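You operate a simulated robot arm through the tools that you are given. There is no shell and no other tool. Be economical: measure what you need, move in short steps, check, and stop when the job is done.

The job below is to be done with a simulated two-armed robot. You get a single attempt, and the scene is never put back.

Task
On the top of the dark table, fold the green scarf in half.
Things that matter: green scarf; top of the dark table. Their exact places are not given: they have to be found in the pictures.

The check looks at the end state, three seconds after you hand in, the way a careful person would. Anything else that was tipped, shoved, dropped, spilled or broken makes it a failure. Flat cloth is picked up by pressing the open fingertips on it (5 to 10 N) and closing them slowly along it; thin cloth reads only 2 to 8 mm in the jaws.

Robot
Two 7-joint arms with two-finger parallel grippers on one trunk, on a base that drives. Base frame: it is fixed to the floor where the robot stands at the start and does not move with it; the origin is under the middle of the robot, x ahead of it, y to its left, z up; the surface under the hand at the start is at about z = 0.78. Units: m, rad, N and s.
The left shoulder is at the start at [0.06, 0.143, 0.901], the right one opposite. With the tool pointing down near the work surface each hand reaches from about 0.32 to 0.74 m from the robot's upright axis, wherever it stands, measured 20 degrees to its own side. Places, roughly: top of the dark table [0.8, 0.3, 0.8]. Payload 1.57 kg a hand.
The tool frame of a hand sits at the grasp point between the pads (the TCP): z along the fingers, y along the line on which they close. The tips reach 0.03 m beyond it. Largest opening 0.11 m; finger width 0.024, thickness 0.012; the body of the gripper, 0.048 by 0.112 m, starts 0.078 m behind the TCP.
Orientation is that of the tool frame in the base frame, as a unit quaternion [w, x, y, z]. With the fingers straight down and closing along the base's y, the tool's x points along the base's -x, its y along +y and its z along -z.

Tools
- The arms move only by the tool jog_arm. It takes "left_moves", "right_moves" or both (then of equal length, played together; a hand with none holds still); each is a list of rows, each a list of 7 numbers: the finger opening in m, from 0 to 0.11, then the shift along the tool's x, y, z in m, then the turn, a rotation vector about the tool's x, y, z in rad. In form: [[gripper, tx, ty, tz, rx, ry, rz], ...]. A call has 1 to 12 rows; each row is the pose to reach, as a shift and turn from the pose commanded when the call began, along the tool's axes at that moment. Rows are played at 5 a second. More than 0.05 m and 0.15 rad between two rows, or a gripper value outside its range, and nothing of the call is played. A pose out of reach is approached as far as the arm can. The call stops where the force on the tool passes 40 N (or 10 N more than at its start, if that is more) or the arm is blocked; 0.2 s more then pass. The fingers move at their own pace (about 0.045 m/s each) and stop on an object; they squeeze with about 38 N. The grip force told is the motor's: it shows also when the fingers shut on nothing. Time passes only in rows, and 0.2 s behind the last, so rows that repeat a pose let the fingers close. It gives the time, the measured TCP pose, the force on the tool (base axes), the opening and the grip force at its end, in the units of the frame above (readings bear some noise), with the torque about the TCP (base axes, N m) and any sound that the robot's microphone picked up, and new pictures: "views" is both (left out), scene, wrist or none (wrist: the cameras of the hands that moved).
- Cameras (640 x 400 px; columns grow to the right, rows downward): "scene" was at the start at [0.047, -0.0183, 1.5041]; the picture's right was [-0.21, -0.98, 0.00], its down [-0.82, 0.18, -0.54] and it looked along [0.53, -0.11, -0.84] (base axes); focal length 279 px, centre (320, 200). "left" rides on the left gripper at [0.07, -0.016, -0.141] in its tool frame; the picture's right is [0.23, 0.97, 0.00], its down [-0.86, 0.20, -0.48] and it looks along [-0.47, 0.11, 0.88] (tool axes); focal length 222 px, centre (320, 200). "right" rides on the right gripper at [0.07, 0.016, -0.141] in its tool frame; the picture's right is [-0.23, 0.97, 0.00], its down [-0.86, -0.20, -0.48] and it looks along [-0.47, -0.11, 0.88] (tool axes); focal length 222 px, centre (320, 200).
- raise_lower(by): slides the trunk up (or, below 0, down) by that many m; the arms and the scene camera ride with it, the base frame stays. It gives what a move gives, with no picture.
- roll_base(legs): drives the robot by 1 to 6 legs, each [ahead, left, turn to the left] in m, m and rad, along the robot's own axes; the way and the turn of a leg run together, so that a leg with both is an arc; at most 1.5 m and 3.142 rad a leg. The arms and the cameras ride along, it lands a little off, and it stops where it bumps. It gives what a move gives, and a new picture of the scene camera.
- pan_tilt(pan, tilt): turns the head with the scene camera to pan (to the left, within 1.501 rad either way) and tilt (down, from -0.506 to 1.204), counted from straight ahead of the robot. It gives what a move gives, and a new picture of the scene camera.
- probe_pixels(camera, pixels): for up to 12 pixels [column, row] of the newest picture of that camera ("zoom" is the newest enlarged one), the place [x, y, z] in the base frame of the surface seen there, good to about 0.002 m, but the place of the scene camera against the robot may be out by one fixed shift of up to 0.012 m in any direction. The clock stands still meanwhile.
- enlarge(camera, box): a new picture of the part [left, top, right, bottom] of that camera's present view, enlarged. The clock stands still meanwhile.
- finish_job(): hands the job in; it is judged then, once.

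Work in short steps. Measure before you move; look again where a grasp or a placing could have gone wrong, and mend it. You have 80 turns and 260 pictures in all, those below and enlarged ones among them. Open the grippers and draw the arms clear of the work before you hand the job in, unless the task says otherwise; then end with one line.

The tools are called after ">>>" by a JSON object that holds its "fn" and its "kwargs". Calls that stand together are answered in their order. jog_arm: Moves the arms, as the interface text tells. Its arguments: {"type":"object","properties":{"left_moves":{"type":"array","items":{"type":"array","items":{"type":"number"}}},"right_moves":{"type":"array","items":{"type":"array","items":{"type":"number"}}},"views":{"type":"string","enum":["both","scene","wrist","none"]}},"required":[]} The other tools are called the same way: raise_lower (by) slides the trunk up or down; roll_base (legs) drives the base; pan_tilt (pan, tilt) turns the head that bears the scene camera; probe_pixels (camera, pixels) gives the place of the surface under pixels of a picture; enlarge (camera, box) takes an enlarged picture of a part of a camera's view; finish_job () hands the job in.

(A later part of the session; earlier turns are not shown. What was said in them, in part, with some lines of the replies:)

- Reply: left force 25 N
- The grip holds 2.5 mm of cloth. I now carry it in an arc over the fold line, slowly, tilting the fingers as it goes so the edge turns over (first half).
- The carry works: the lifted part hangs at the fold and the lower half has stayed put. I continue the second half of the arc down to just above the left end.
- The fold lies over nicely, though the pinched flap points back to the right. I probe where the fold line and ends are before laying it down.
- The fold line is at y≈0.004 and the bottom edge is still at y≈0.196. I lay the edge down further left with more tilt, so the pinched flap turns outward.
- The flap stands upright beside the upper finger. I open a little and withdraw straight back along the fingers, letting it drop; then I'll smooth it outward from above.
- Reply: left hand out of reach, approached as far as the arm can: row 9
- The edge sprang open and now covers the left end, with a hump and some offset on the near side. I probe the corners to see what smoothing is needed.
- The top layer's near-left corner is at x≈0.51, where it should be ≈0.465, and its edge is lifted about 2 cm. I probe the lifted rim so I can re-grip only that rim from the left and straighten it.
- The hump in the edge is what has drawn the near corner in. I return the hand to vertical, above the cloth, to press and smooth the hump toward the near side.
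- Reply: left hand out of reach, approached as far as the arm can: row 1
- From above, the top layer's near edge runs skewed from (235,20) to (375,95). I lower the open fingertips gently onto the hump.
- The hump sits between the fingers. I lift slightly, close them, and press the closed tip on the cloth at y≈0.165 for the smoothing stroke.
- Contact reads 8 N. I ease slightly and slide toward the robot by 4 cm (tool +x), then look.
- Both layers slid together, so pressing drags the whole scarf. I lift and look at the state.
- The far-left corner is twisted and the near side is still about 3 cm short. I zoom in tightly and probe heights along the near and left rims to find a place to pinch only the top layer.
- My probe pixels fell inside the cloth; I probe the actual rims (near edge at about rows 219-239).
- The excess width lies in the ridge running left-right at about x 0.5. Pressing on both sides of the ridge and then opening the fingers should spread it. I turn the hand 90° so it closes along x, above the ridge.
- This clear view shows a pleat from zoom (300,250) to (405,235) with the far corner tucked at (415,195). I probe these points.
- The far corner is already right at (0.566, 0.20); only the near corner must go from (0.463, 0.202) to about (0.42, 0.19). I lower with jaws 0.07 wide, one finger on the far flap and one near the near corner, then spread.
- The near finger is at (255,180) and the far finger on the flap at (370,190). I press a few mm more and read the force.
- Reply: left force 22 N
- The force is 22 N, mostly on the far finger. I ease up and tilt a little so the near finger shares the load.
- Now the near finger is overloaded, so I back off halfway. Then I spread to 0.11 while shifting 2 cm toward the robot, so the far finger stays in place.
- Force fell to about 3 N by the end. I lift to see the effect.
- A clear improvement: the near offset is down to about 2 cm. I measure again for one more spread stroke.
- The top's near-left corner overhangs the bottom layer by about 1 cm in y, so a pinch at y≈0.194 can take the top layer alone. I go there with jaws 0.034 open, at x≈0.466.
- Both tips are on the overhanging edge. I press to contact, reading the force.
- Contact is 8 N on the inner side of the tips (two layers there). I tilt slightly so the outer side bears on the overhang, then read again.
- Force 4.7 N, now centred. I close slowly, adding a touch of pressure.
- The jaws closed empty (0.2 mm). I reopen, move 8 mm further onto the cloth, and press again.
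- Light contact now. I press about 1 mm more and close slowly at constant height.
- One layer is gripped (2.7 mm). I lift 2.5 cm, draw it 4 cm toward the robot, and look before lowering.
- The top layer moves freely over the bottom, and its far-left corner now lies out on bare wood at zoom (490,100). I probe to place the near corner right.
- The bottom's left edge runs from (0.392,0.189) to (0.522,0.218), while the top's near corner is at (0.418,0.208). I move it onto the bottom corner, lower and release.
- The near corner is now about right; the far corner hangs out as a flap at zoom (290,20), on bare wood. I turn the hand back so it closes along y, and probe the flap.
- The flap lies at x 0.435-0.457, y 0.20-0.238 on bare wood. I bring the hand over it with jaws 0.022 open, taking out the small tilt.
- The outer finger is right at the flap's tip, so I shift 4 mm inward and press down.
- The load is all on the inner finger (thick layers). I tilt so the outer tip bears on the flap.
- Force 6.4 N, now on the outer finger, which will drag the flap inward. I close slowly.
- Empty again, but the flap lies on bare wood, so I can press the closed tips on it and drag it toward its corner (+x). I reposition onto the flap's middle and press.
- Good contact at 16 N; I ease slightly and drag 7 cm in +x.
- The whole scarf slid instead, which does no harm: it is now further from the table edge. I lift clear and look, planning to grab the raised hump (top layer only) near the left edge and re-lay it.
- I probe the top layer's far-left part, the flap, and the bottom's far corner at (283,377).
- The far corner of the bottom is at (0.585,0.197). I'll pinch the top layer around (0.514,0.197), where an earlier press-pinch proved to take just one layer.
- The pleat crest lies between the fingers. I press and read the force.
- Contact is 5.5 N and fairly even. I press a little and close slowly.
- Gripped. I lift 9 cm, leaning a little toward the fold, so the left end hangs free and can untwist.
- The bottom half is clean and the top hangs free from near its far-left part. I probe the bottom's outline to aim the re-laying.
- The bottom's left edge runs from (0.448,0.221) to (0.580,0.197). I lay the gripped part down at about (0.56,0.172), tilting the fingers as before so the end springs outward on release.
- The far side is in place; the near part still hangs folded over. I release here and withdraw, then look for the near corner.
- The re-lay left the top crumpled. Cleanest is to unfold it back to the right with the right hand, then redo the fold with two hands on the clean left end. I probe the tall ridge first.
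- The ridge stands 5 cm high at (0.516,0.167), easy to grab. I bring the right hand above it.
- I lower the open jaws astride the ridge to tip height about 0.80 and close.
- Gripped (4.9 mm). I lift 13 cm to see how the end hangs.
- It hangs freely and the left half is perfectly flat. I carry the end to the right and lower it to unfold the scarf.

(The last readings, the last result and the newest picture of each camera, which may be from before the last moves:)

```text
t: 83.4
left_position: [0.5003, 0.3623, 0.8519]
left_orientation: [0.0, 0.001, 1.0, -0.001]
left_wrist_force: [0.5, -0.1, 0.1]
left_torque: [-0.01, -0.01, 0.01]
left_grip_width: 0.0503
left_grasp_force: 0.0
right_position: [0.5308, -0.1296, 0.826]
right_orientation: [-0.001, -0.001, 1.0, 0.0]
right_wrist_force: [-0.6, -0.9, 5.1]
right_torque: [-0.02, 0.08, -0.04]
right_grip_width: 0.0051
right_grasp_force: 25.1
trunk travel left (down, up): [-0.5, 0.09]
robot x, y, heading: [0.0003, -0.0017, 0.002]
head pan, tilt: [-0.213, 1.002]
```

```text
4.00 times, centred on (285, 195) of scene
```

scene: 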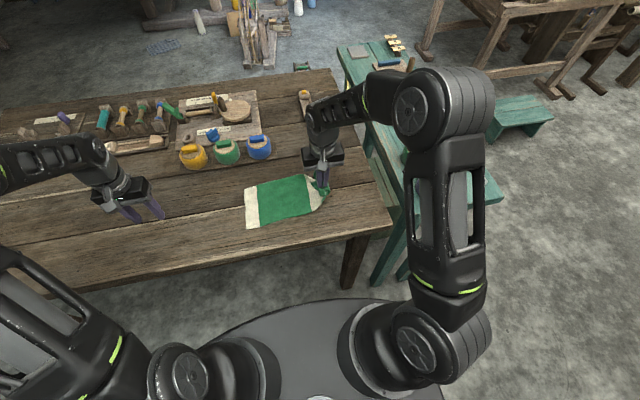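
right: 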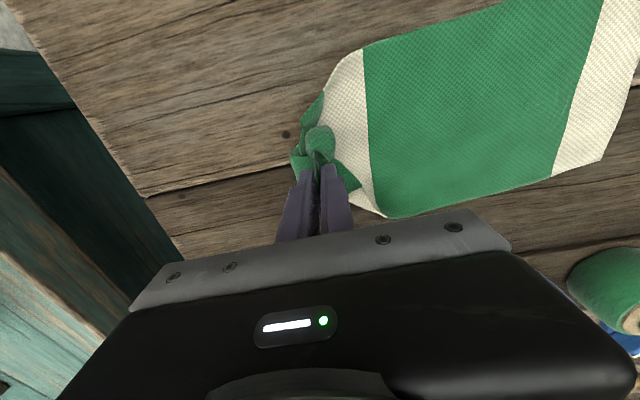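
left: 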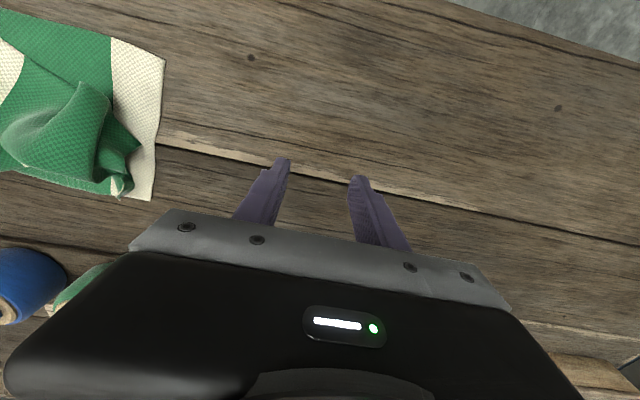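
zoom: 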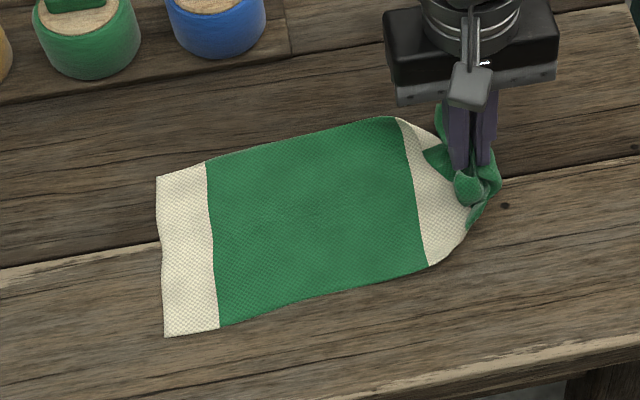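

The right panel hangs crumpled from the grip. I lift it so the loose end hangs, then lower while moving left so that the loose end lays out to the right.

>>> {"fn": "jog_arm", "kwargs": {"right_moves": [[0, 0, 0, -0.03, 0, 0, 0], [0, 0, 0.005, -0.06, 0, 0, 0], [0, 0, 0.01, -0.09, 0, 0, 0], [0, 0, 0.01, -0.09, 0, 0, 0], [0, 0, 0.01, -0.09, 0, 0, 0], [0, 0, 0.015, -0.075, 0, 0, 0], [0, 0, 0.025, -0.055, 0, 0, 0], [0, 0, 0.04, -0.035, 0, 0, 0], [0, 0, 0.055, -0.015, 0, 0, 0], [0, 0, 0.065, 0, 0, 0, 0]]}}

>>> {"fn": "enlarge", "kwargs": {"camera": "right", "box": [200, 30, 440, 220]}}

>>> {"fn": "enlarge", "kwargs": {"camera": "scene", "box": [205, 145, 365, 245]}}

```text
t: 85.6
left_position: [0.5001, 0.3622, 0.8508]
left_orientation: [0.0, 0.001, 1.0, -0.001]
left_wrist_force: [-0.4, 0.3, 0.1]
left_torque: [-0.04, 0.01, -0.01]
left_grip_width: 0.05
left_grasp_force: 0.0
right_position: [0.5283, -0.0627, 0.827]
right_orientation: [0.001, 0.0, 1.0, 0.0]
right_wrist_force: [-0.8, -1.0, 4.7]
right_torque: [-0.06, 0.02, 0.0]
right_grip_width: 0.0045
right_grasp_force: 25.0
trunk travel left (down, up): [-0.5, 0.09]
robot x, y, heading: [0.0009, -0.0011, 0.003]
head pan, tilt: [-0.213, 1.002]
```

scene: 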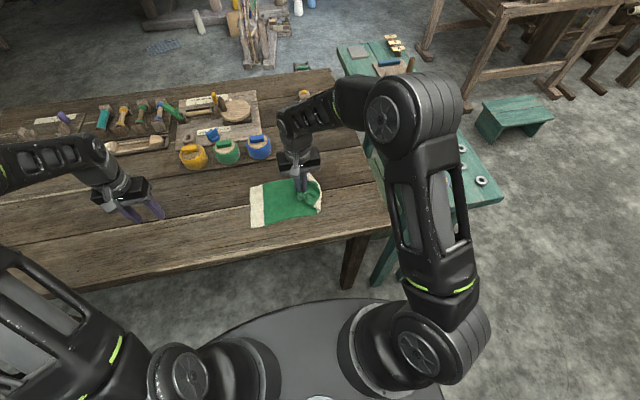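
right: 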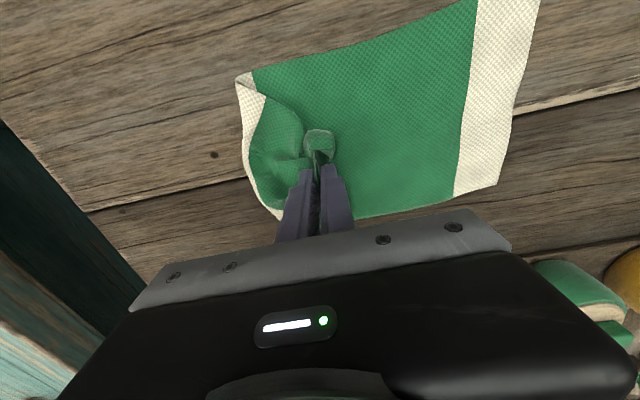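

```text
2.11 times, centred on (320, 125) of right
```

zoom: 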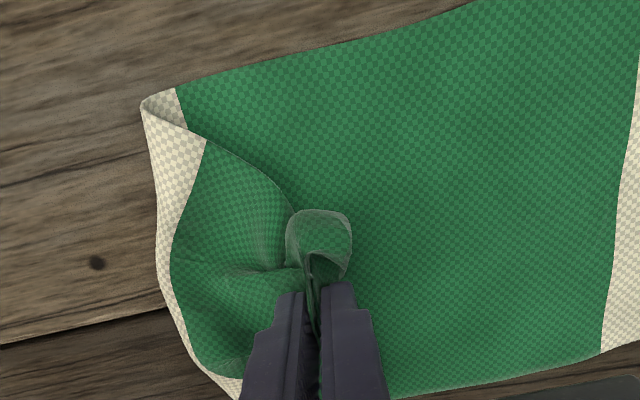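

```text
4.00 times, centred on (285, 195) of scene
```

zoom: 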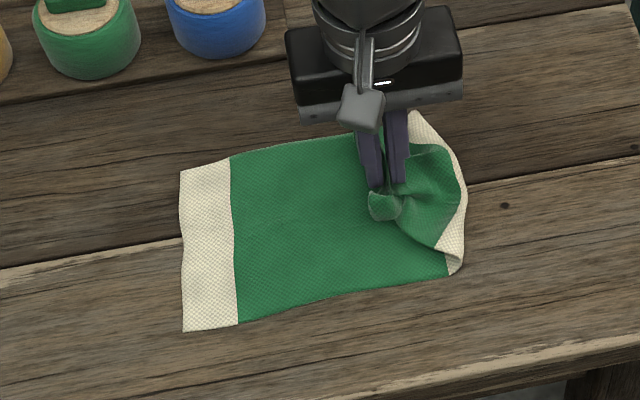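

I release here gently and lift to see how the cloth relaxes.

>>> {"fn": "jog_arm", "kwargs": {"right_moves": [[0.01, 0, 0, 0, 0, 0, 0], [0.025, 0, 0, 0, 0, 0, 0], [0.045, 0, 0, 0, 0, 0, 0], [0.06, 0, 0, -0.01, 0, 0, 0], [0.07, 0, 0, -0.04, 0, 0, 0], [0.07, -0.02, 0, -0.08, 0, 0, 0], [0.07, -0.05, 0, -0.12, 0, 0, 0]]}}

>>> {"fn": "enlarge", "kwargs": {"camera": "right", "box": [200, 0, 480, 220]}}

>>> {"fn": "enlarge", "kwargs": {"camera": "scene", "box": [205, 145, 365, 245]}}

```text
t: 87.2
left_position: [0.5016, 0.3631, 0.8498]
left_orientation: [0.0, 0.002, 1.0, 0.0]
left_wrist_force: [-0.3, 1.7, 0.0]
left_torque: [-0.02, 0.01, -0.02]
left_grip_width: 0.0501
left_grasp_force: 0.0
right_position: [0.5786, -0.0627, 0.9484]
right_orientation: [0.001, 0.001, 1.0, 0.0]
right_wrist_force: [0.1, 0.0, 0.8]
right_torque: [-0.01, 0.01, 0.02]
right_grip_width: 0.0698
right_grasp_force: 0.0
trunk travel left (down, up): [-0.5, 0.09]
robot x, y, heading: [-0.0008, 0.0005, -0.005]
head pan, tilt: [-0.213, 1.002]
```

scene: 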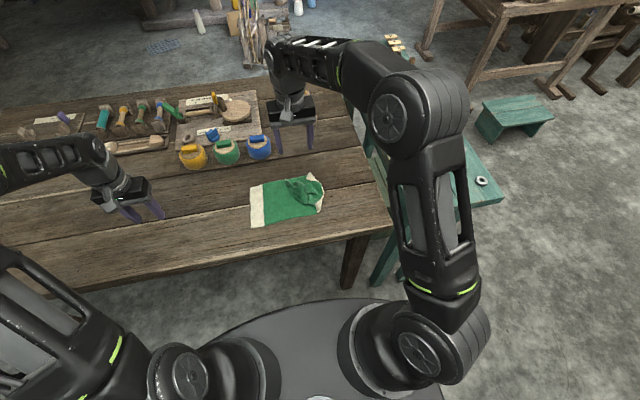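
right: 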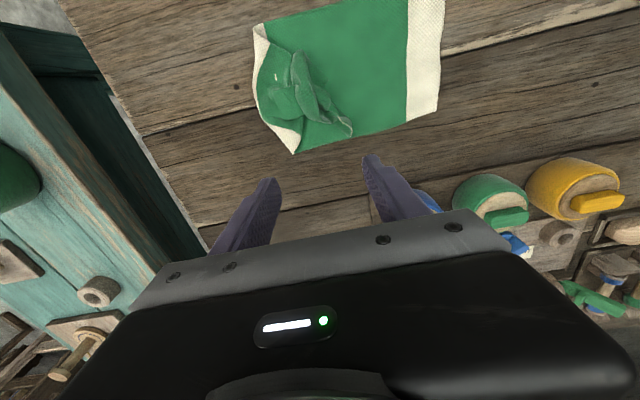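

```text
1.82 times, centred on (340, 110) of right
```

zoom: 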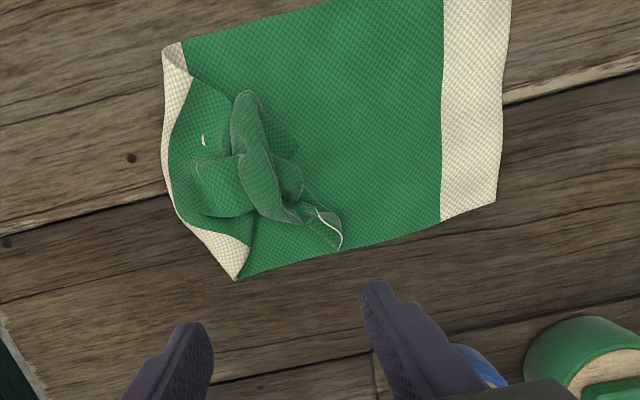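

```text
4.00 times, centred on (285, 195) of scene
```

zoom: 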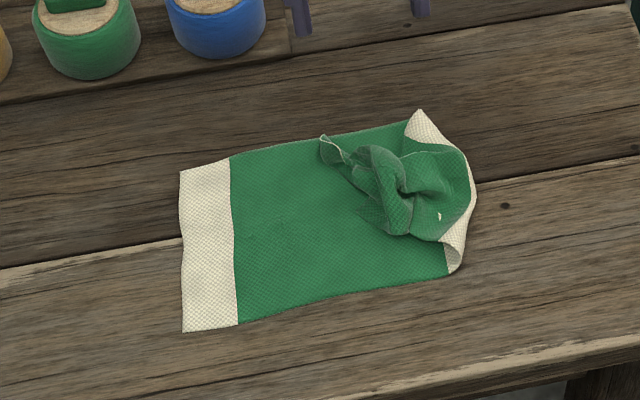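

A corner with its rim visible is at zoom (333,235). First I use the left hand to press the flat left end and slide the scarf left for room; I probe key points.

>>> {"fn": "probe_pixels", "kwargs": {"camera": "zoom", "pixels": [[338, 245], [322, 212], [330, 230], [285, 205], [245, 100], [265, 160], [220, 185], [235, 275], [165, 55], [498, 200], [440, 220], [295, 160]]}}

>>> {"fn": "probe_pixels", "kwargs": {"camera": "scene", "pixels": [[251, 188], [251, 227], [263, 205], [264, 186], [264, 225]]}}

>>> {"fn": "jog_arm", "kwargs": {"left_moves": [[0.02, 0, -0.045, 0, 0, 0, 0], [0.0, -0.005, -0.09, 0, 0, 0, 0], [0, -0.01, -0.135, 0, 0, 0, 0], [0, -0.015, -0.18, 0, 0, 0, 0], [0, -0.02, -0.225, 0, 0, 0, 0], [0, -0.02, -0.255, 0, 0, 0, 0], [0, -0.02, -0.255, 0.02, 0, 0, 0], [0, -0.02, -0.255, 0.034, 0, 0, 0], [0, -0.02, -0.255, 0.038, 0, 0, 0]], "views": "wrist"}}

```text
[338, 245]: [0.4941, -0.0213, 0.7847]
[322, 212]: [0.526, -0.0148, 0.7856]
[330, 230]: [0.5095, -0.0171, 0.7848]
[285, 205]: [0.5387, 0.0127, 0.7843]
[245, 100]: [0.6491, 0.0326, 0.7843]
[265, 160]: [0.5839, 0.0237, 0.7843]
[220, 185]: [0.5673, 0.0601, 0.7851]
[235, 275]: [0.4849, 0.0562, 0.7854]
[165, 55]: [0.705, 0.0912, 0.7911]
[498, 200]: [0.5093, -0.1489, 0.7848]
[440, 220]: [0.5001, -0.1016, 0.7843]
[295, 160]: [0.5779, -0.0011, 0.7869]
```

```text
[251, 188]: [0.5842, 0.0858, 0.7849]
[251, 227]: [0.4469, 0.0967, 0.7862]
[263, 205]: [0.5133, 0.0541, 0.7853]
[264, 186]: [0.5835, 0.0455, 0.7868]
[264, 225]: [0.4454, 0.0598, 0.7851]
```

```text
t: 89.2
left_position: [0.5211, 0.1074, 0.8143]
left_orientation: [0.0, 0.001, 1.0, -0.002]
left_wrist_force: [0.6, 0.7, 0.9]
left_torque: [-0.01, 0.03, -0.01]
left_grip_width: 0.0
left_grasp_force: 21.0
right_position: [0.5788, -0.0631, 0.9497]
right_orientation: [0.0, 0.0, 1.0, 0.0]
right_wrist_force: [0.7, 0.8, 0.2]
right_torque: [0.0, 0.01, -0.03]
right_grip_width: 0.0702
right_grasp_force: 0.0
trunk travel left (down, up): [-0.5, 0.09]
robot x, y, heading: [0.0002, -0.0005, 0.0]
head pan, tilt: [-0.213, 1.002]
```

left: 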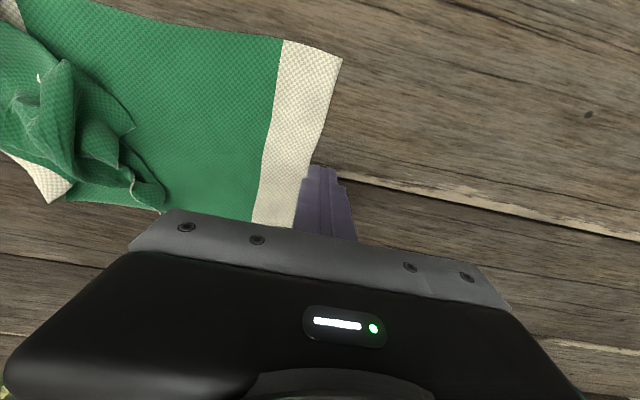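

The left end is at y≈0.092, so the finger is just off it. I shift 4 cm onto the cloth, press and drag left.

>>> {"fn": "jog_arm", "kwargs": {"left_moves": [[0, 0, 0, -0.01, 0, 0, 0], [0, 0, -0.04, -0.01, 0, 0, 0], [0, 0, -0.04, 0.0, 0, 0, 0], [0, 0, -0.04, 0.003, 0, 0, 0], [0, 0, -0.04, 0.003, 0, 0, 0]], "views": "none"}}

```text
t: 90.4
left_position: [0.5227, 0.0658, 0.8116]
left_orientation: [0.002, 0.0, 1.0, -0.001]
left_wrist_force: [1.1, 2.4, 11.2]
left_torque: [0.15, -0.02, 0.01]
left_grip_width: 0.0001
left_grasp_force: 21.2
right_position: [0.5786, -0.0608, 0.9487]
right_orientation: [0.0, 0.001, 1.0, 0.0]
right_wrist_force: [0.2, 0.2, 1.0]
right_torque: [0.01, 0.02, -0.02]
right_grip_width: 0.0699
right_grasp_force: 0.2
trunk travel left (down, up): [-0.5, 0.09]
robot x, y, heading: [-0.0016, -0.0003, -0.003]
head pan, tilt: [-0.213, 1.002]
```

11 N contact; I drag 10 cm to the left.

>>> {"fn": "jog_arm", "kwargs": {"left_moves": [[0, 0, 0.01, 0, 0, 0, 0], [0, 0, 0.02, 0, 0, 0, 0], [0, 0, 0.03, 0, 0, 0, 0], [0, 0, 0.04, 0, 0, 0, 0], [0, 0, 0.05, 0, 0, 0, 0], [0, 0, 0.06, 0, 0, 0, 0], [0, 0, 0.07, 0, 0, 0, 0], [0, 0, 0.08, 0, 0, 0, 0], [0, 0, 0.09, 0, 0, 0, 0], [0, 0, 0.1, 0, 0, 0, 0]]}}

>>> {"fn": "enlarge", "kwargs": {"camera": "right", "box": [260, 0, 540, 200]}}

```text
t: 92.6
left_position: [0.5197, 0.1653, 0.8116]
left_orientation: [0.001, 0.001, 1.0, -0.001]
left_wrist_force: [0.2, -5.4, 21.5]
left_torque: [-0.01, 0.05, 0.0]
left_grip_width: 0.0002
left_grasp_force: 21.6
right_position: [0.5766, -0.0627, 0.9486]
right_orientation: [0.001, 0.0, 1.0, 0.001]
right_wrist_force: [-0.5, -0.2, 0.1]
right_torque: [-0.03, 0.01, -0.01]
right_grip_width: 0.07
right_grasp_force: 0.1
trunk travel left (down, up): [-0.5, 0.09]
robot x, y, heading: [0.0001, 0.0013, -0.0]
head pan, tilt: [-0.213, 1.002]
```

scene: 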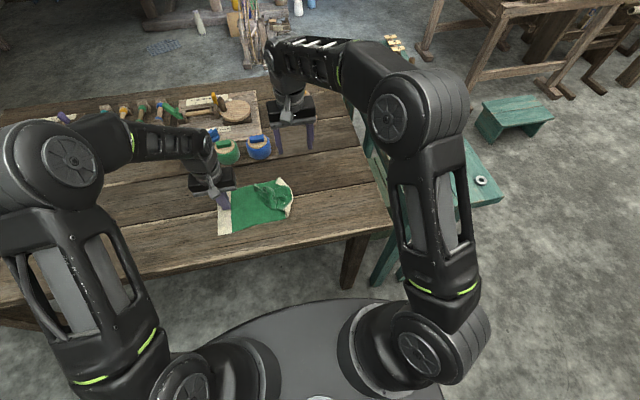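
left: 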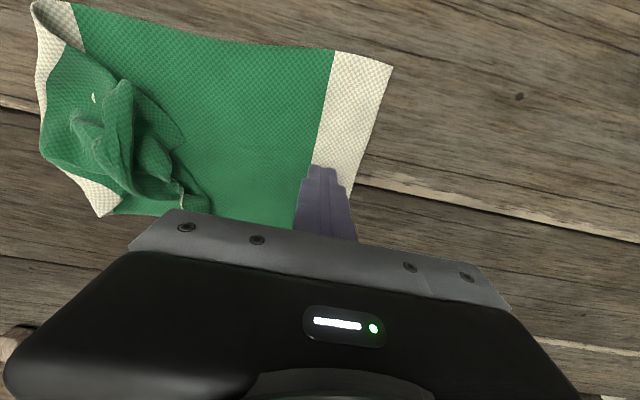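

```text
2.00 times, centred on (400, 100) of right
```

zoom: 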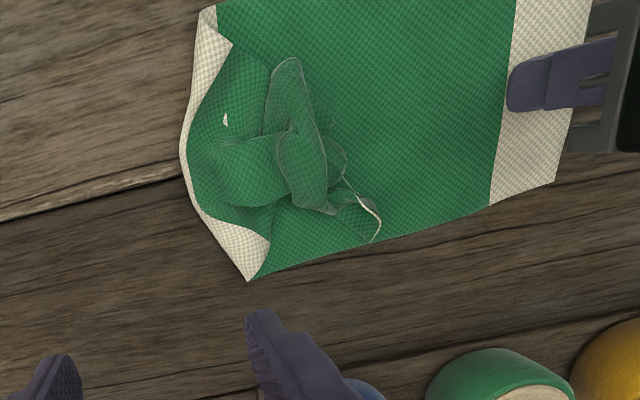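

The left end now holds under the left hand. I probe the visible rim/corner around zoom (340-380,170-240) to pinch it with the right hand.

>>> {"fn": "probe_pixels", "kwargs": {"camera": "zoom", "pixels": [[376, 238], [378, 220], [360, 200], [343, 178], [335, 205], [310, 185], [285, 75], [300, 130], [240, 180], [250, 275], [205, 15], [350, 220]]}}

>>> {"fn": "enlarge", "kwargs": {"camera": "right", "box": [340, 10, 460, 130]}}

>>> {"fn": "enlarge", "kwargs": {"camera": "scene", "box": [240, 170, 300, 222]}}

```text
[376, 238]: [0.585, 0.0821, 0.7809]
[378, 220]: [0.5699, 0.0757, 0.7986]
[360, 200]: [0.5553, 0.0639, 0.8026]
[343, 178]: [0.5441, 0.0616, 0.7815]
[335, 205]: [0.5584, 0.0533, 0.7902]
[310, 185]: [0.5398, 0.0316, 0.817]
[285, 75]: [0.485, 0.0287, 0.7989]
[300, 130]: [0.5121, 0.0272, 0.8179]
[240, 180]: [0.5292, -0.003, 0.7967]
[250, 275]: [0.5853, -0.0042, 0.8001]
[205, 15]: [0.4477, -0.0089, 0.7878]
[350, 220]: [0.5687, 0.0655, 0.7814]
```

```text
3.33 times, centred on (400, 70) of right
```

zoom: 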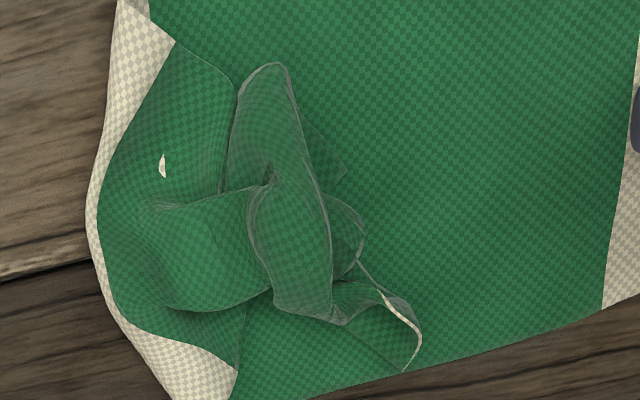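

```text
7.69 times, centred on (270, 196) of scene
```

zoom: 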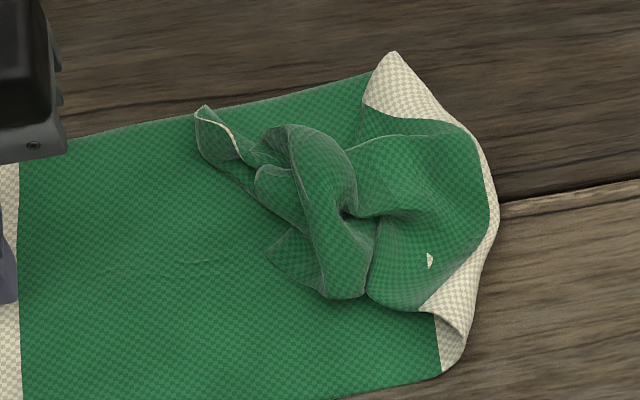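

Both end corners already point left: A at (0.585,0.082), with its rim standing 2 cm high, and B near (0.51,0.05). So I can draw A then B out to the left, keeping the fold. The left hand goes above A's rim and the right hand backs off to the right.

>>> {"fn": "jog_arm", "kwargs": {"left_moves": [[0, 0, 0, -0.03, 0, 0, 0], [0.02, -0.01, -0.01, -0.065, 0, 0, 0], [0.04, -0.025, -0.04, -0.08, 0, 0, 0], [0.04, -0.04, -0.07, -0.08, 0, 0, 0], [0.04, -0.045, -0.095, -0.08, 0, 0, 0]], "right_moves": [[0.07, 0, -0.045, 0, 0, 0, 0], [0.07, 0, -0.09, -0.01, 0, 0, 0], [0.07, 0.01, -0.135, -0.02, 0, 0, 0], [0.07, 0.02, -0.18, -0.03, 0, 0, 0], [0.07, 0.03, -0.225, -0.04, 0, 0, 0]]}}

>>> {"fn": "enlarge", "kwargs": {"camera": "left", "box": [200, 40, 440, 220]}}

```text
t: 93.8
left_position: [0.5625, 0.0707, 0.8894]
left_orientation: [0.0, 0.001, 1.0, 0.0]
left_wrist_force: [0.8, -0.5, 0.0]
left_torque: [0.02, -0.03, 0.01]
left_grip_width: 0.0398
left_grasp_force: 0.1
right_position: [0.5519, -0.2884, 0.9898]
right_orientation: [0.0, 0.0, 1.0, 0.0]
right_wrist_force: [-0.1, 0.3, 0.3]
right_torque: [0.02, -0.02, 0.01]
right_grip_width: 0.07
right_grasp_force: 0.0
trunk travel left (down, up): [-0.5, 0.09]
robot x, y, heading: [-0.0018, -0.0006, 0.002]
head pan, tilt: [-0.213, 1.002]
```

scene: 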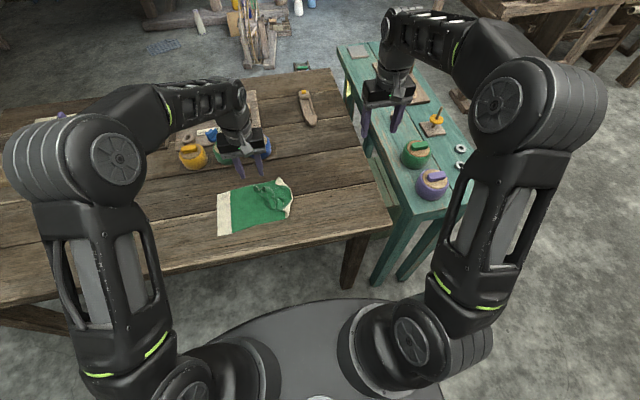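
right: 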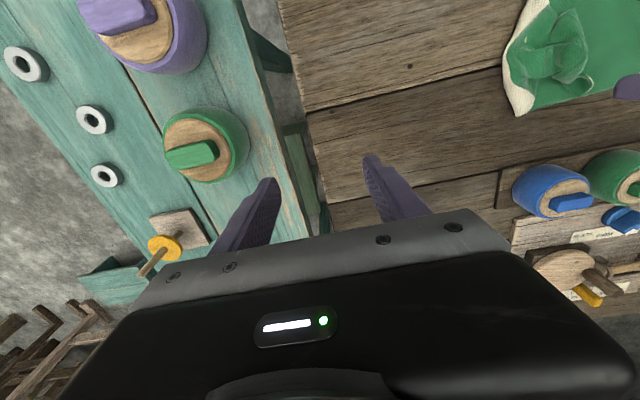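
left: 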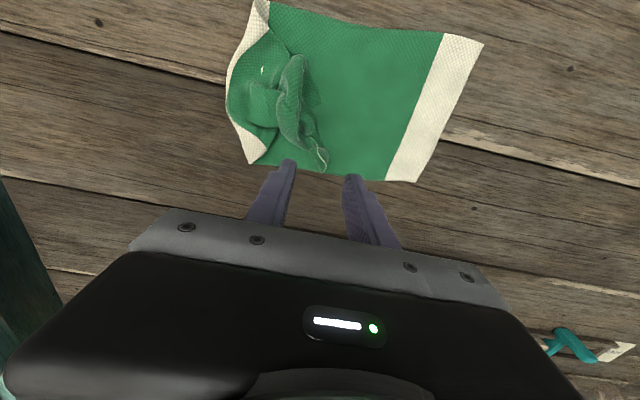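

```text
2.22 times, centred on (320, 130) of left
```

zoom: 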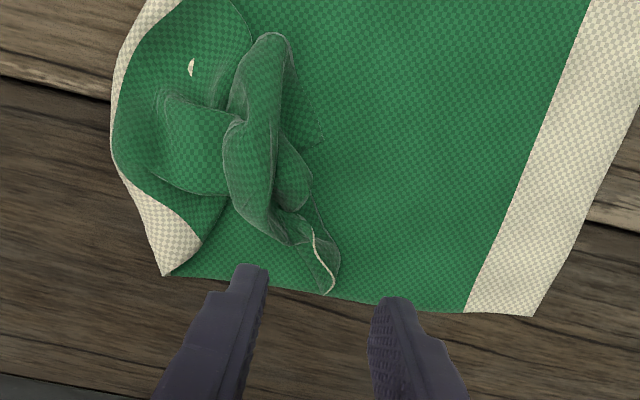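

The rim is visible at zoom (315,235)-(330,290), right in front of the jaws. I probe it to line up precisely.

>>> {"fn": "probe_pixels", "kwargs": {"camera": "zoom", "pixels": [[315, 237], [322, 258], [330, 278], [330, 292], [337, 260], [300, 250], [290, 190], [268, 60], [318, 140], [240, 180], [532, 315], [165, 272]]}}

```text
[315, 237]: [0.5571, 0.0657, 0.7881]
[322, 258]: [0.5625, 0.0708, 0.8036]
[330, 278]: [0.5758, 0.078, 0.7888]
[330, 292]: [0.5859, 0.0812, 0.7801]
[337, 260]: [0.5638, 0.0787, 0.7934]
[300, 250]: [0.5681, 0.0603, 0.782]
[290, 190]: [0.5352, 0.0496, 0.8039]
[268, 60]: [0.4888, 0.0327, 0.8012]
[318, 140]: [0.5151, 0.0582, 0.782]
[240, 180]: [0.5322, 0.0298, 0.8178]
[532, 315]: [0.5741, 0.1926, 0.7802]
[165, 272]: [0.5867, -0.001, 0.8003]
```

I lower astride the rim (tips just above the bottom layer) and close.

>>> {"fn": "jog_arm", "kwargs": {"left_moves": [[0.032, -0.005, 0.003, 0.03, 0, 0, 0], [0.032, -0.005, 0.003, 0.06, 0, 0, 0], [0.032, -0.005, 0.003, 0.072, 0, 0, 0], [0.032, -0.005, 0.003, 0.073, 0, 0, 0], [0.02, -0.005, 0.003, 0.073, 0, 0, 0], [0.01, -0.005, 0.003, 0.073, 0, 0, 0], [0.0, -0.005, 0.003, 0.073, 0, 0, 0], [0.0, -0.005, 0.003, 0.073, 0, 0, 0], [0.0, -0.005, 0.003, 0.073, 0, 0, 0]], "views": "wrist"}}

>>> {"fn": "enlarge", "kwargs": {"camera": "left", "box": [200, 40, 440, 220]}}

```text
t: 95.8
left_position: [0.5705, 0.0754, 0.8171]
left_orientation: [0.0, 0.001, 1.0, -0.001]
left_wrist_force: [0.4, -0.5, 0.2]
left_torque: [0.03, 0.01, 0.02]
left_grip_width: 0.0017
left_grasp_force: 23.9
right_position: [0.5522, -0.286, 0.9891]
right_orientation: [0.0, 0.001, 1.0, -0.001]
right_wrist_force: [-0.4, 0.0, -0.4]
right_torque: [0.0, 0.03, -0.01]
right_grip_width: 0.0699
right_grasp_force: 0.0
trunk travel left (down, up): [-0.5, 0.09]
robot x, y, heading: [0.0013, -0.0021, 0.002]
head pan, tilt: [-0.213, 1.002]
```

left: 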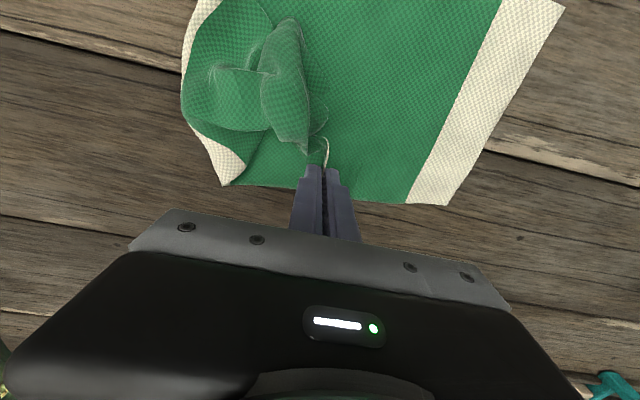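

```text
2.22 times, centred on (320, 130) of left
```

zoom: 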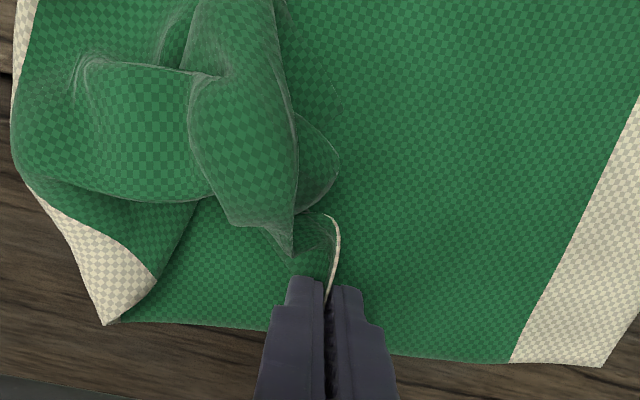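

Corner A is gripped (single layer). I lift it and draw it left toward the bottom's far-left corner (0.574,0.193).

>>> {"fn": "jog_arm", "kwargs": {"left_moves": [[0, 0, 0, -0.025, 0, 0, 0], [0, 0, 0.005, -0.05, 0, 0, 0], [0, 0, 0.015, -0.075, 0, 0, 0], [0, 0, 0.03, -0.09, 0, 0, 0], [0, 0, 0.045, -0.095, 0, 0, 0], [0, 0, 0.06, -0.09, 0, 0, 0], [0, 0, 0.075, -0.08, 0, 0, 0], [0, 0, 0.088, -0.065, 0, 0, 0], [0, 0, 0.1, -0.05, 0, 0, 0]]}}

>>> {"fn": "enlarge", "kwargs": {"camera": "left", "box": [160, 0, 440, 220]}}

>>> {"fn": "enlarge", "kwargs": {"camera": "scene", "box": [205, 155, 315, 245]}}

```text
t: 97.8
left_position: [0.5706, 0.1749, 0.8669]
left_orientation: [-0.001, 0.001, 1.0, -0.001]
left_wrist_force: [-0.3, 0.6, -0.4]
left_torque: [0.02, 0.0, 0.01]
left_grip_width: 0.0021
left_grasp_force: 23.8
right_position: [0.5496, -0.2874, 0.9893]
right_orientation: [0.0, 0.0, 1.0, 0.0]
right_wrist_force: [-0.6, 0.0, 1.2]
right_torque: [-0.03, 0.02, 0.01]
right_grip_width: 0.07
right_grasp_force: 0.2
trunk travel left (down, up): [-0.5, 0.09]
robot x, y, heading: [-0.0021, 0.0024, -0.0]
head pan, tilt: [-0.213, 1.002]
```

scene: 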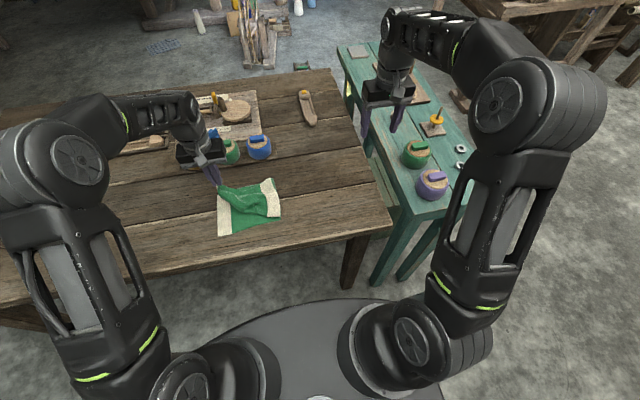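
left: 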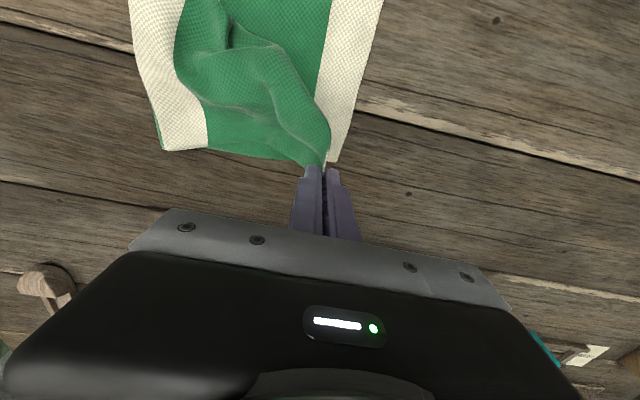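

```text
1.82 times, centred on (300, 110) of left
```

zoom: 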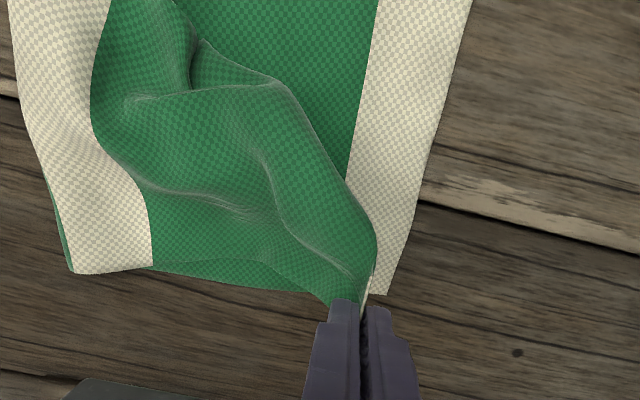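

```text
4.44 times, centred on (260, 200) of scene
```

zoom: 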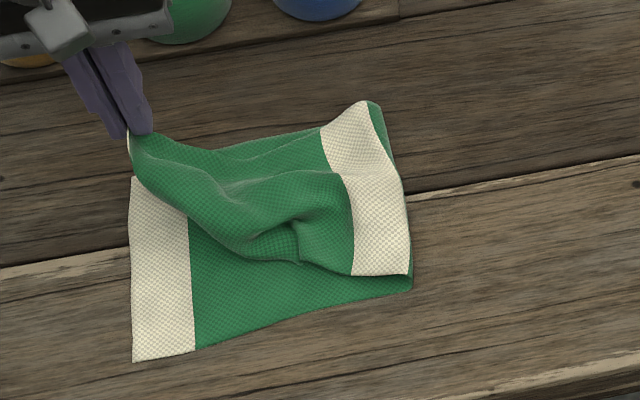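

Excellent: corner A has drawn the crumple out. I lower it onto the far-left corner, release, and lift away.

>>> {"fn": "jog_arm", "kwargs": {"left_moves": [[0, -0.001, 0.005, 0.015, 0, 0, 0], [0, -0.002, 0.01, 0.03, 0, 0, 0], [0, -0.002, 0.014, 0.045, 0, 0, 0], [0, -0.002, 0.014, 0.051, 0, 0, 0], [0.01, -0.002, 0.014, 0.051, 0, 0, 0], [0.02, -0.002, 0.014, 0.049, 0, 0, 0], [0.024, -0.002, 0.014, 0.03, 0, 0, 0], [0.024, -0.002, 0.014, -0.01, 0, 0, 0], [0.024, -0.005, 0.014, -0.055, 0, 0, 0], [0.024, -0.015, 0.014, -0.09, 0, 0, 0]]}}

>>> {"fn": "enlarge", "kwargs": {"camera": "left", "box": [160, 0, 400, 180]}}

>>> {"fn": "enlarge", "kwargs": {"camera": "scene", "box": [205, 165, 305, 245]}}

```text
t: 100.0
left_position: [0.5893, 0.19, 0.9561]
left_orientation: [0.0, 0.001, 1.0, -0.002]
left_wrist_force: [1.0, -0.3, 0.1]
left_torque: [0.0, 0.04, 0.01]
left_grip_width: 0.0239
left_grasp_force: 0.1
right_position: [0.5511, -0.286, 0.9897]
right_orientation: [0.0, 0.0, 1.0, 0.0]
right_wrist_force: [0.8, -0.2, -0.2]
right_torque: [-0.02, 0.0, 0.01]
right_grip_width: 0.0701
right_grasp_force: 0.1
trunk travel left (down, up): [-0.5, 0.09]
robot x, y, heading: [0.0013, 0.0051, -0.004]
head pan, tilt: [-0.213, 1.002]
```

scene: 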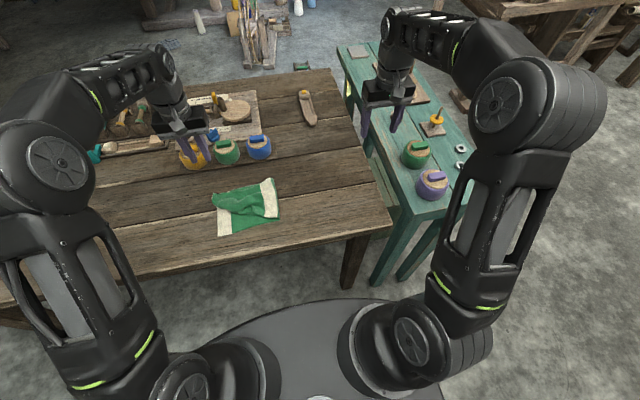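
left: 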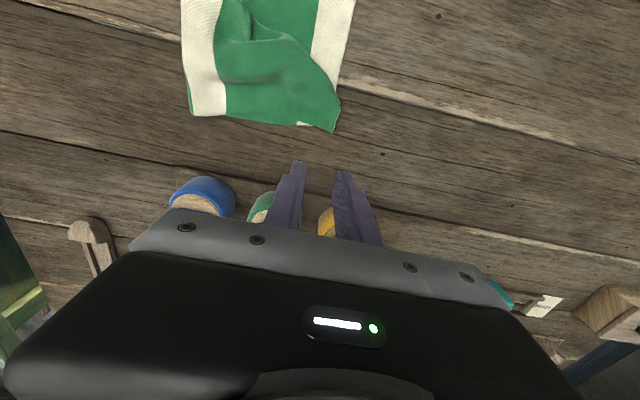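

```text
2.22 times, centred on (280, 90) of left
```

zoom: 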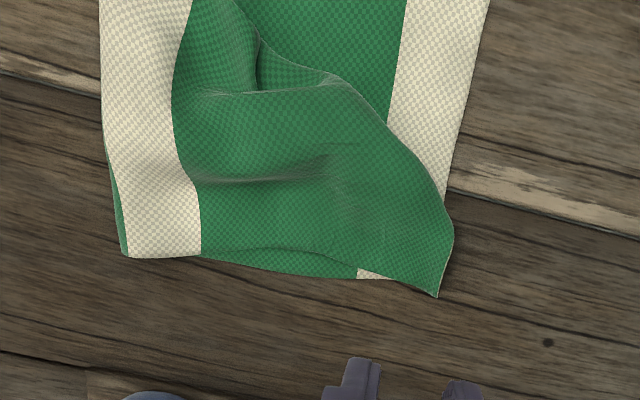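

```text
5.00 times, centred on (255, 205) of scene
```

zoom: 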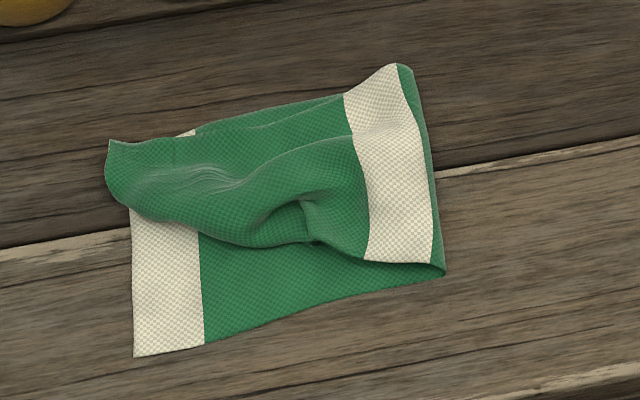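

Corner A is well placed. The end edge now runs diagonally from A to B, which sits near scene-zoom (310,240). I move the left hand to look at B closely.

>>> {"fn": "jog_arm", "kwargs": {"left_moves": [[0.04, 0.03, -0.03, 0, 0, 0, 0], [0.04, 0.06, -0.06, 0, 0, 0, 0], [0.04, 0.09, -0.09, 0, 0, 0, 0], [0.04, 0.1, -0.11, 0, 0, 0, 0]], "views": "wrist"}}

>>> {"fn": "enlarge", "kwargs": {"camera": "left", "box": [220, 60, 420, 200]}}

```text
t: 101.0
left_position: [0.4876, 0.0772, 0.9546]
left_orientation: [0.001, 0.001, 1.0, 0.0]
left_wrist_force: [-0.5, 0.8, 0.8]
left_torque: [0.01, -0.01, -0.02]
left_grip_width: 0.0399
left_grasp_force: 0.0
right_position: [0.5504, -0.2861, 0.9898]
right_orientation: [0.001, 0.0, 1.0, 0.0]
right_wrist_force: [0.0, 0.0, -0.3]
right_torque: [0.0, 0.0, -0.02]
right_grip_width: 0.07
right_grasp_force: 0.1
trunk travel left (down, up): [-0.5, 0.09]
robot x, y, heading: [-0.0031, -0.0005, 0.002]
head pan, tilt: [-0.213, 1.002]
```

left: 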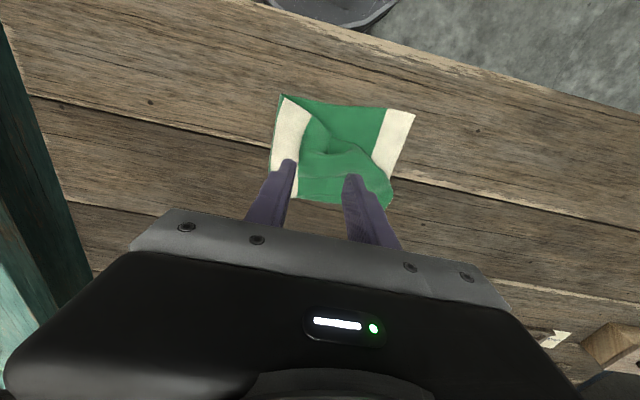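

```text
2.86 times, centred on (320, 130) of left
```

zoom: 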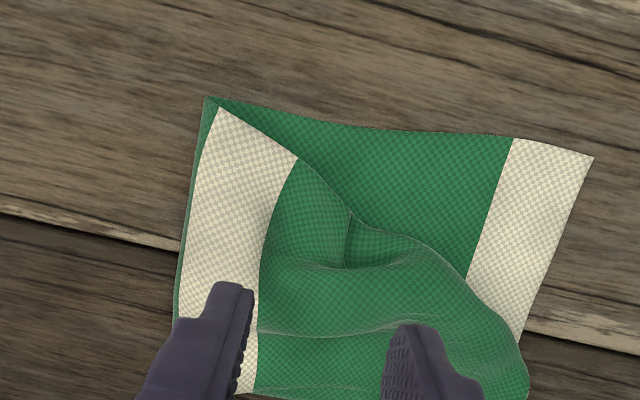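

The end's near corner B is folded under along the diagonal from zoom (352,212) to (520,340). I probe this fold and turn the hand −45° so the jaws close across it.

>>> {"fn": "probe_pixels", "kwargs": {"camera": "zoom", "pixels": [[352, 212], [352, 218], [400, 240], [440, 258], [470, 290], [505, 320], [380, 250], [420, 280], [345, 262], [298, 162], [592, 158], [215, 105]]}}

>>> {"fn": "jog_arm", "kwargs": {"left_moves": [[0.04, -0.005, 0.01, 0, 0, 0, -0.131], [0.04, -0.01, 0.02, 0, 0, 0, -0.262], [0.04, -0.015, 0.03, 0, 0, 0, -0.393], [0.04, -0.02, 0.04, 0, 0, 0, -0.524], [0.04, -0.025, 0.045, 0, 0, 0, -0.655], [0.04, -0.03, 0.045, 0, 0, 0, -0.785]], "views": "wrist"}}

>>> {"fn": "enlarge", "kwargs": {"camera": "left", "box": [200, 40, 440, 200]}}

```text
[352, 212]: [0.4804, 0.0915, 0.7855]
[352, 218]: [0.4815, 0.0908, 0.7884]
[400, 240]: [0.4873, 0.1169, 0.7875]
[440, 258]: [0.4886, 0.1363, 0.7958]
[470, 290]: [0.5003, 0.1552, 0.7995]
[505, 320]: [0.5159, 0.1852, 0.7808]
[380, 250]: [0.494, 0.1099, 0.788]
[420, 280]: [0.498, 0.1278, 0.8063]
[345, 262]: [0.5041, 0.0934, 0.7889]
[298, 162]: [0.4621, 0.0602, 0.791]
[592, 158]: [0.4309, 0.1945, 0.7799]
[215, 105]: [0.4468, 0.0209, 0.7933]
```

```text
t: 102.4
left_position: [0.5152, 0.1251, 0.9551]
left_orientation: [0.0, -0.383, 0.924, 0.0]
left_wrist_force: [-0.3, 0.0, -0.1]
left_torque: [0.02, 0.01, -0.01]
left_grip_width: 0.04
left_grasp_force: 0.2
right_position: [0.5512, -0.2859, 0.9898]
right_orientation: [0.0, 0.0, 1.0, 0.0]
right_wrist_force: [0.3, 0.1, -0.6]
right_torque: [0.02, 0.0, -0.04]
right_grip_width: 0.0699
right_grasp_force: 0.1
trunk travel left (down, up): [-0.5, 0.09]
robot x, y, heading: [0.0007, -0.0008, 0.005]
head pan, tilt: [-0.213, 1.002]
```

left: 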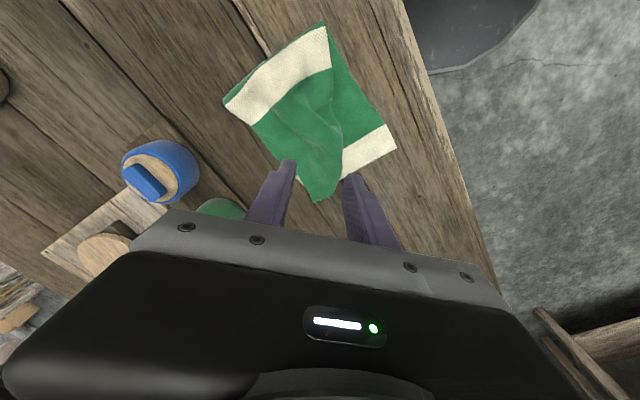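

```text
2.50 times, centred on (320, 120) of left
5 turns are left
```

zoom: 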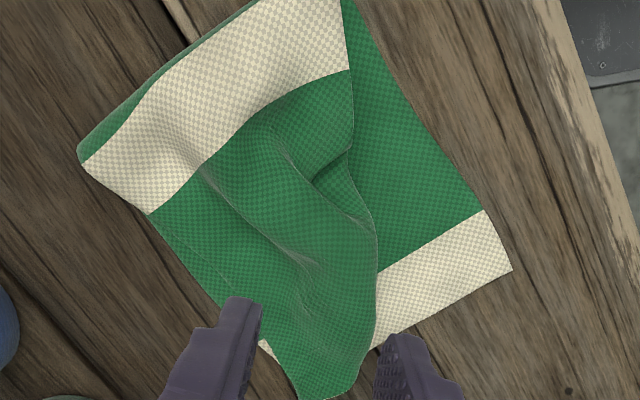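

Only a few turns remain, so I act compactly: drop astride the raised diagonal fold (0.493,0.133), close, and lift so the tucked corner B hangs free.

>>> {"fn": "jog_arm", "kwargs": {"left_moves": [[0.04, 0.003, 0.007, 0.045, 0, 0, 0], [0.04, 0.007, 0.014, 0.09, 0, 0, 0], [0.04, 0.0099, 0.0212, 0.124, 0, 0, 0], [0.04, 0.0099, 0.0212, 0.136, 0, 0, 0], [0.02, 0.0099, 0.0212, 0.137, 0, 0, 0], [0.0, 0.0099, 0.0212, 0.137, 0, 0, 0], [0.0, 0.0099, 0.0212, 0.137, 0, 0, 0], [0.0, 0.0099, 0.0212, 0.137, 0, 0, 0], [0.0, 0.0099, 0.024, 0.115, 0, 0, 0], [0.0, 0.0099, 0.03, 0.09, 0, 0, 0], [0.0, 0.0099, 0.04, 0.07, 0, 0, 0], [0.0, 0.0099, 0.05, 0.06, 0, 0, 0]], "views": "both"}}

```text
t: 105.0
left_position: [0.4734, 0.1496, 0.8979]
left_orientation: [-0.001, -0.381, 0.925, 0.001]
left_wrist_force: [-0.2, 0.3, 0.1]
left_torque: [-0.04, 0.0, 0.06]
left_grip_width: 0.0017
left_grasp_force: 23.7
right_position: [0.551, -0.2868, 0.9888]
right_orientation: [0.0, 0.001, 1.0, 0.0]
right_wrist_force: [-0.8, 0.7, -0.2]
right_torque: [-0.01, 0.0, 0.04]
right_grip_width: 0.0702
right_grasp_force: 0.0
trunk travel left (down, up): [-0.5, 0.09]
robot x, y, heading: [0.0019, 0.0018, -0.003]
head pan, tilt: [-0.213, 1.002]
4 turns are left
```

scene: 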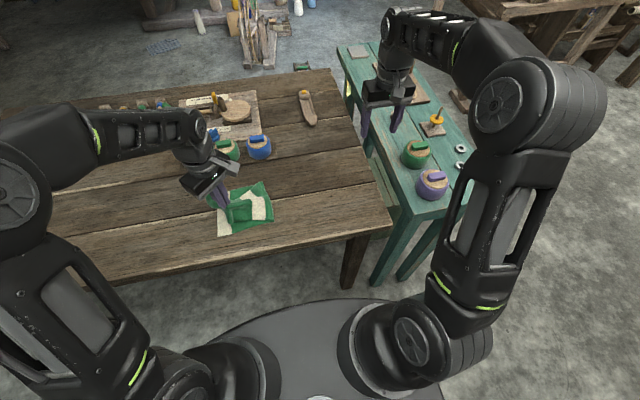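
left: 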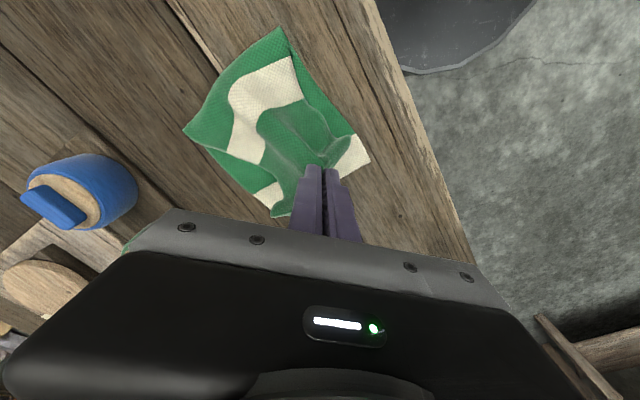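

The pinch holds a single layer, and corner B now sticks outward at (345,150). I lower it over the left end with a slight outward-then-inward motion, release, and lift clear.

>>> {"fn": "jog_arm", "kwargs": {"left_moves": [[0, -0.0085, 0.0198, 0.02, 0, 0, 0], [0, -0.012, 0.0233, 0.035, 0, 0, 0], [0, -0.0127, 0.0156, 0.05, 0, 0, 0], [0, -0.0127, 0.0057, 0.066, 0, 0, 0], [0.01, -0.0127, 0.0057, 0.068, 0, 0, 0], [0.025, -0.0127, 0.0057, 0.068, 0, 0, 0], [0.035, -0.0127, 0.0057, 0.066, 0, 0, 0], [0.035, -0.0127, 0.0057, 0.04, 0, 0, 0], [0.035, -0.0127, 0.0057, 0.0, 0, 0, 0], [0.035, -0.0127, 0.0057, -0.04, 0, 0, 0], [0.035, -0.03, 0.02, -0.06, 0, 0, 0], [0.035, -0.05, 0.035, -0.075, 0, 0, 0]], "views": "both"}}

```text
t: 107.6
left_position: [0.4818, 0.2116, 0.9702]
left_orientation: [0.0, -0.382, 0.924, 0.0]
left_wrist_force: [0.3, -0.8, -0.6]
left_torque: [0.0, -0.01, 0.0]
left_grip_width: 0.0351
left_grasp_force: 0.1
right_position: [0.5504, -0.286, 0.989]
right_orientation: [0.0, 0.0, 1.0, 0.0]
right_wrist_force: [-0.1, 0.3, 0.7]
right_torque: [0.01, -0.02, 0.01]
right_grip_width: 0.07
right_grasp_force: 0.0
trunk travel left (down, up): [-0.5, 0.09]
robot x, y, heading: [-0.0014, -0.0012, 0.0]
head pan, tilt: [-0.213, 1.002]
3 turns are left
```

scene: 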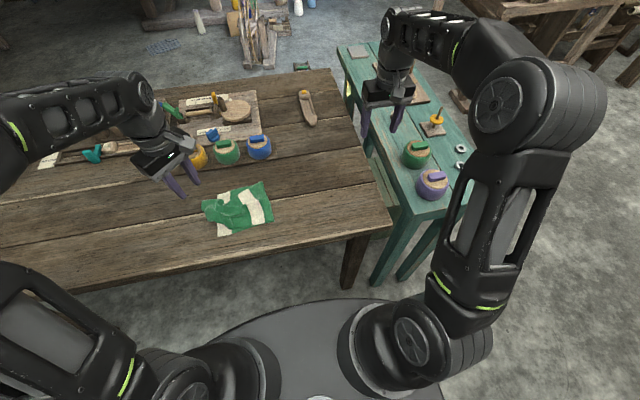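
left: 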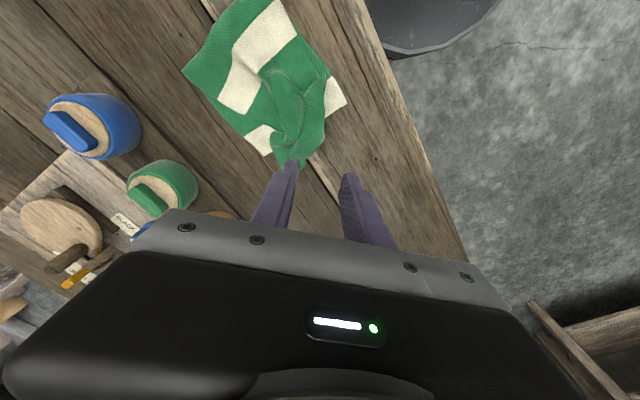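

The near corner now reaches about the bottom's near-left corner and the scarf lies folded over its middle, with the far corner overshooting by about 3 cm. With so few turns left I won't risk another grip. I open and draw both arms clear.

>>> {"fn": "jog_arm", "kwargs": {"left_moves": [[0.05, 0, 0, -0.03, 0, 0, 0], [0.08, -0.01, 0.03, -0.05, 0, 0, 0], [0.1, -0.02, 0.06, -0.06, 0, 0, 0], [0.11, -0.03, 0.09, -0.06, 0, 0, 0], [0.11, -0.035, 0.12, -0.06, 0, 0, 0]], "right_moves": [[0.08, 0, -0.01, -0.02, 0, 0, 0], [0.09, 0.01, -0.02, -0.03, 0, 0, 0], [0.1, 0.02, -0.03, -0.04, 0, 0, 0], [0.11, 0.03, -0.04, -0.05, 0, 0, 0], [0.11, 0.03, -0.04, -0.05, 0, 0, 0]], "views": "scene"}}

```text
t: 108.8
left_position: [0.4239, 0.323, 1.032]
left_orientation: [0.0, -0.381, 0.925, -0.001]
left_wrist_force: [-1.0, 0.5, -0.4]
left_torque: [0.0, -0.02, 0.0]
left_grip_width: 0.1099
left_grasp_force: 0.1
right_position: [0.5201, -0.3287, 1.0358]
right_orientation: [0.0, 0.0, 1.0, 0.0]
right_wrist_force: [0.1, 0.1, 0.5]
right_torque: [0.0, -0.05, 0.0]
right_grip_width: 0.1099
right_grasp_force: 0.0
trunk travel left (down, up): [-0.5, 0.09]
robot x, y, heading: [-0.0, 0.0003, -0.003]
head pan, tilt: [-0.213, 1.002]
2 turns are left
```

scene: 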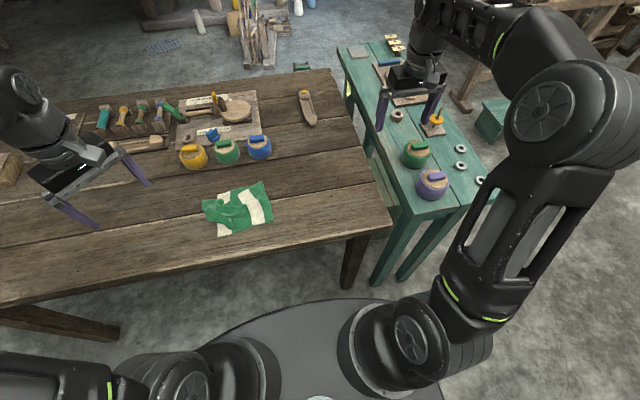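

Both arms are clear, the grippers are open, and nothing else in the picture looks disturbed. I hand in.

>>> {"fn": "finish_job", "kwargs": {}}

```text
The job is handed in.
```

I handed in the green scarf folded roughly in half on the dark table, but the fold is not neat. The top layer is wrinkled and sits skewed, with its far corner about 3 cm past the bottom edge. The fold line may also be slightly off the middle. I ran out of turns to straighten it further. Nothing else in the last picture looked disturbed, and both arms were clear with grippers open.
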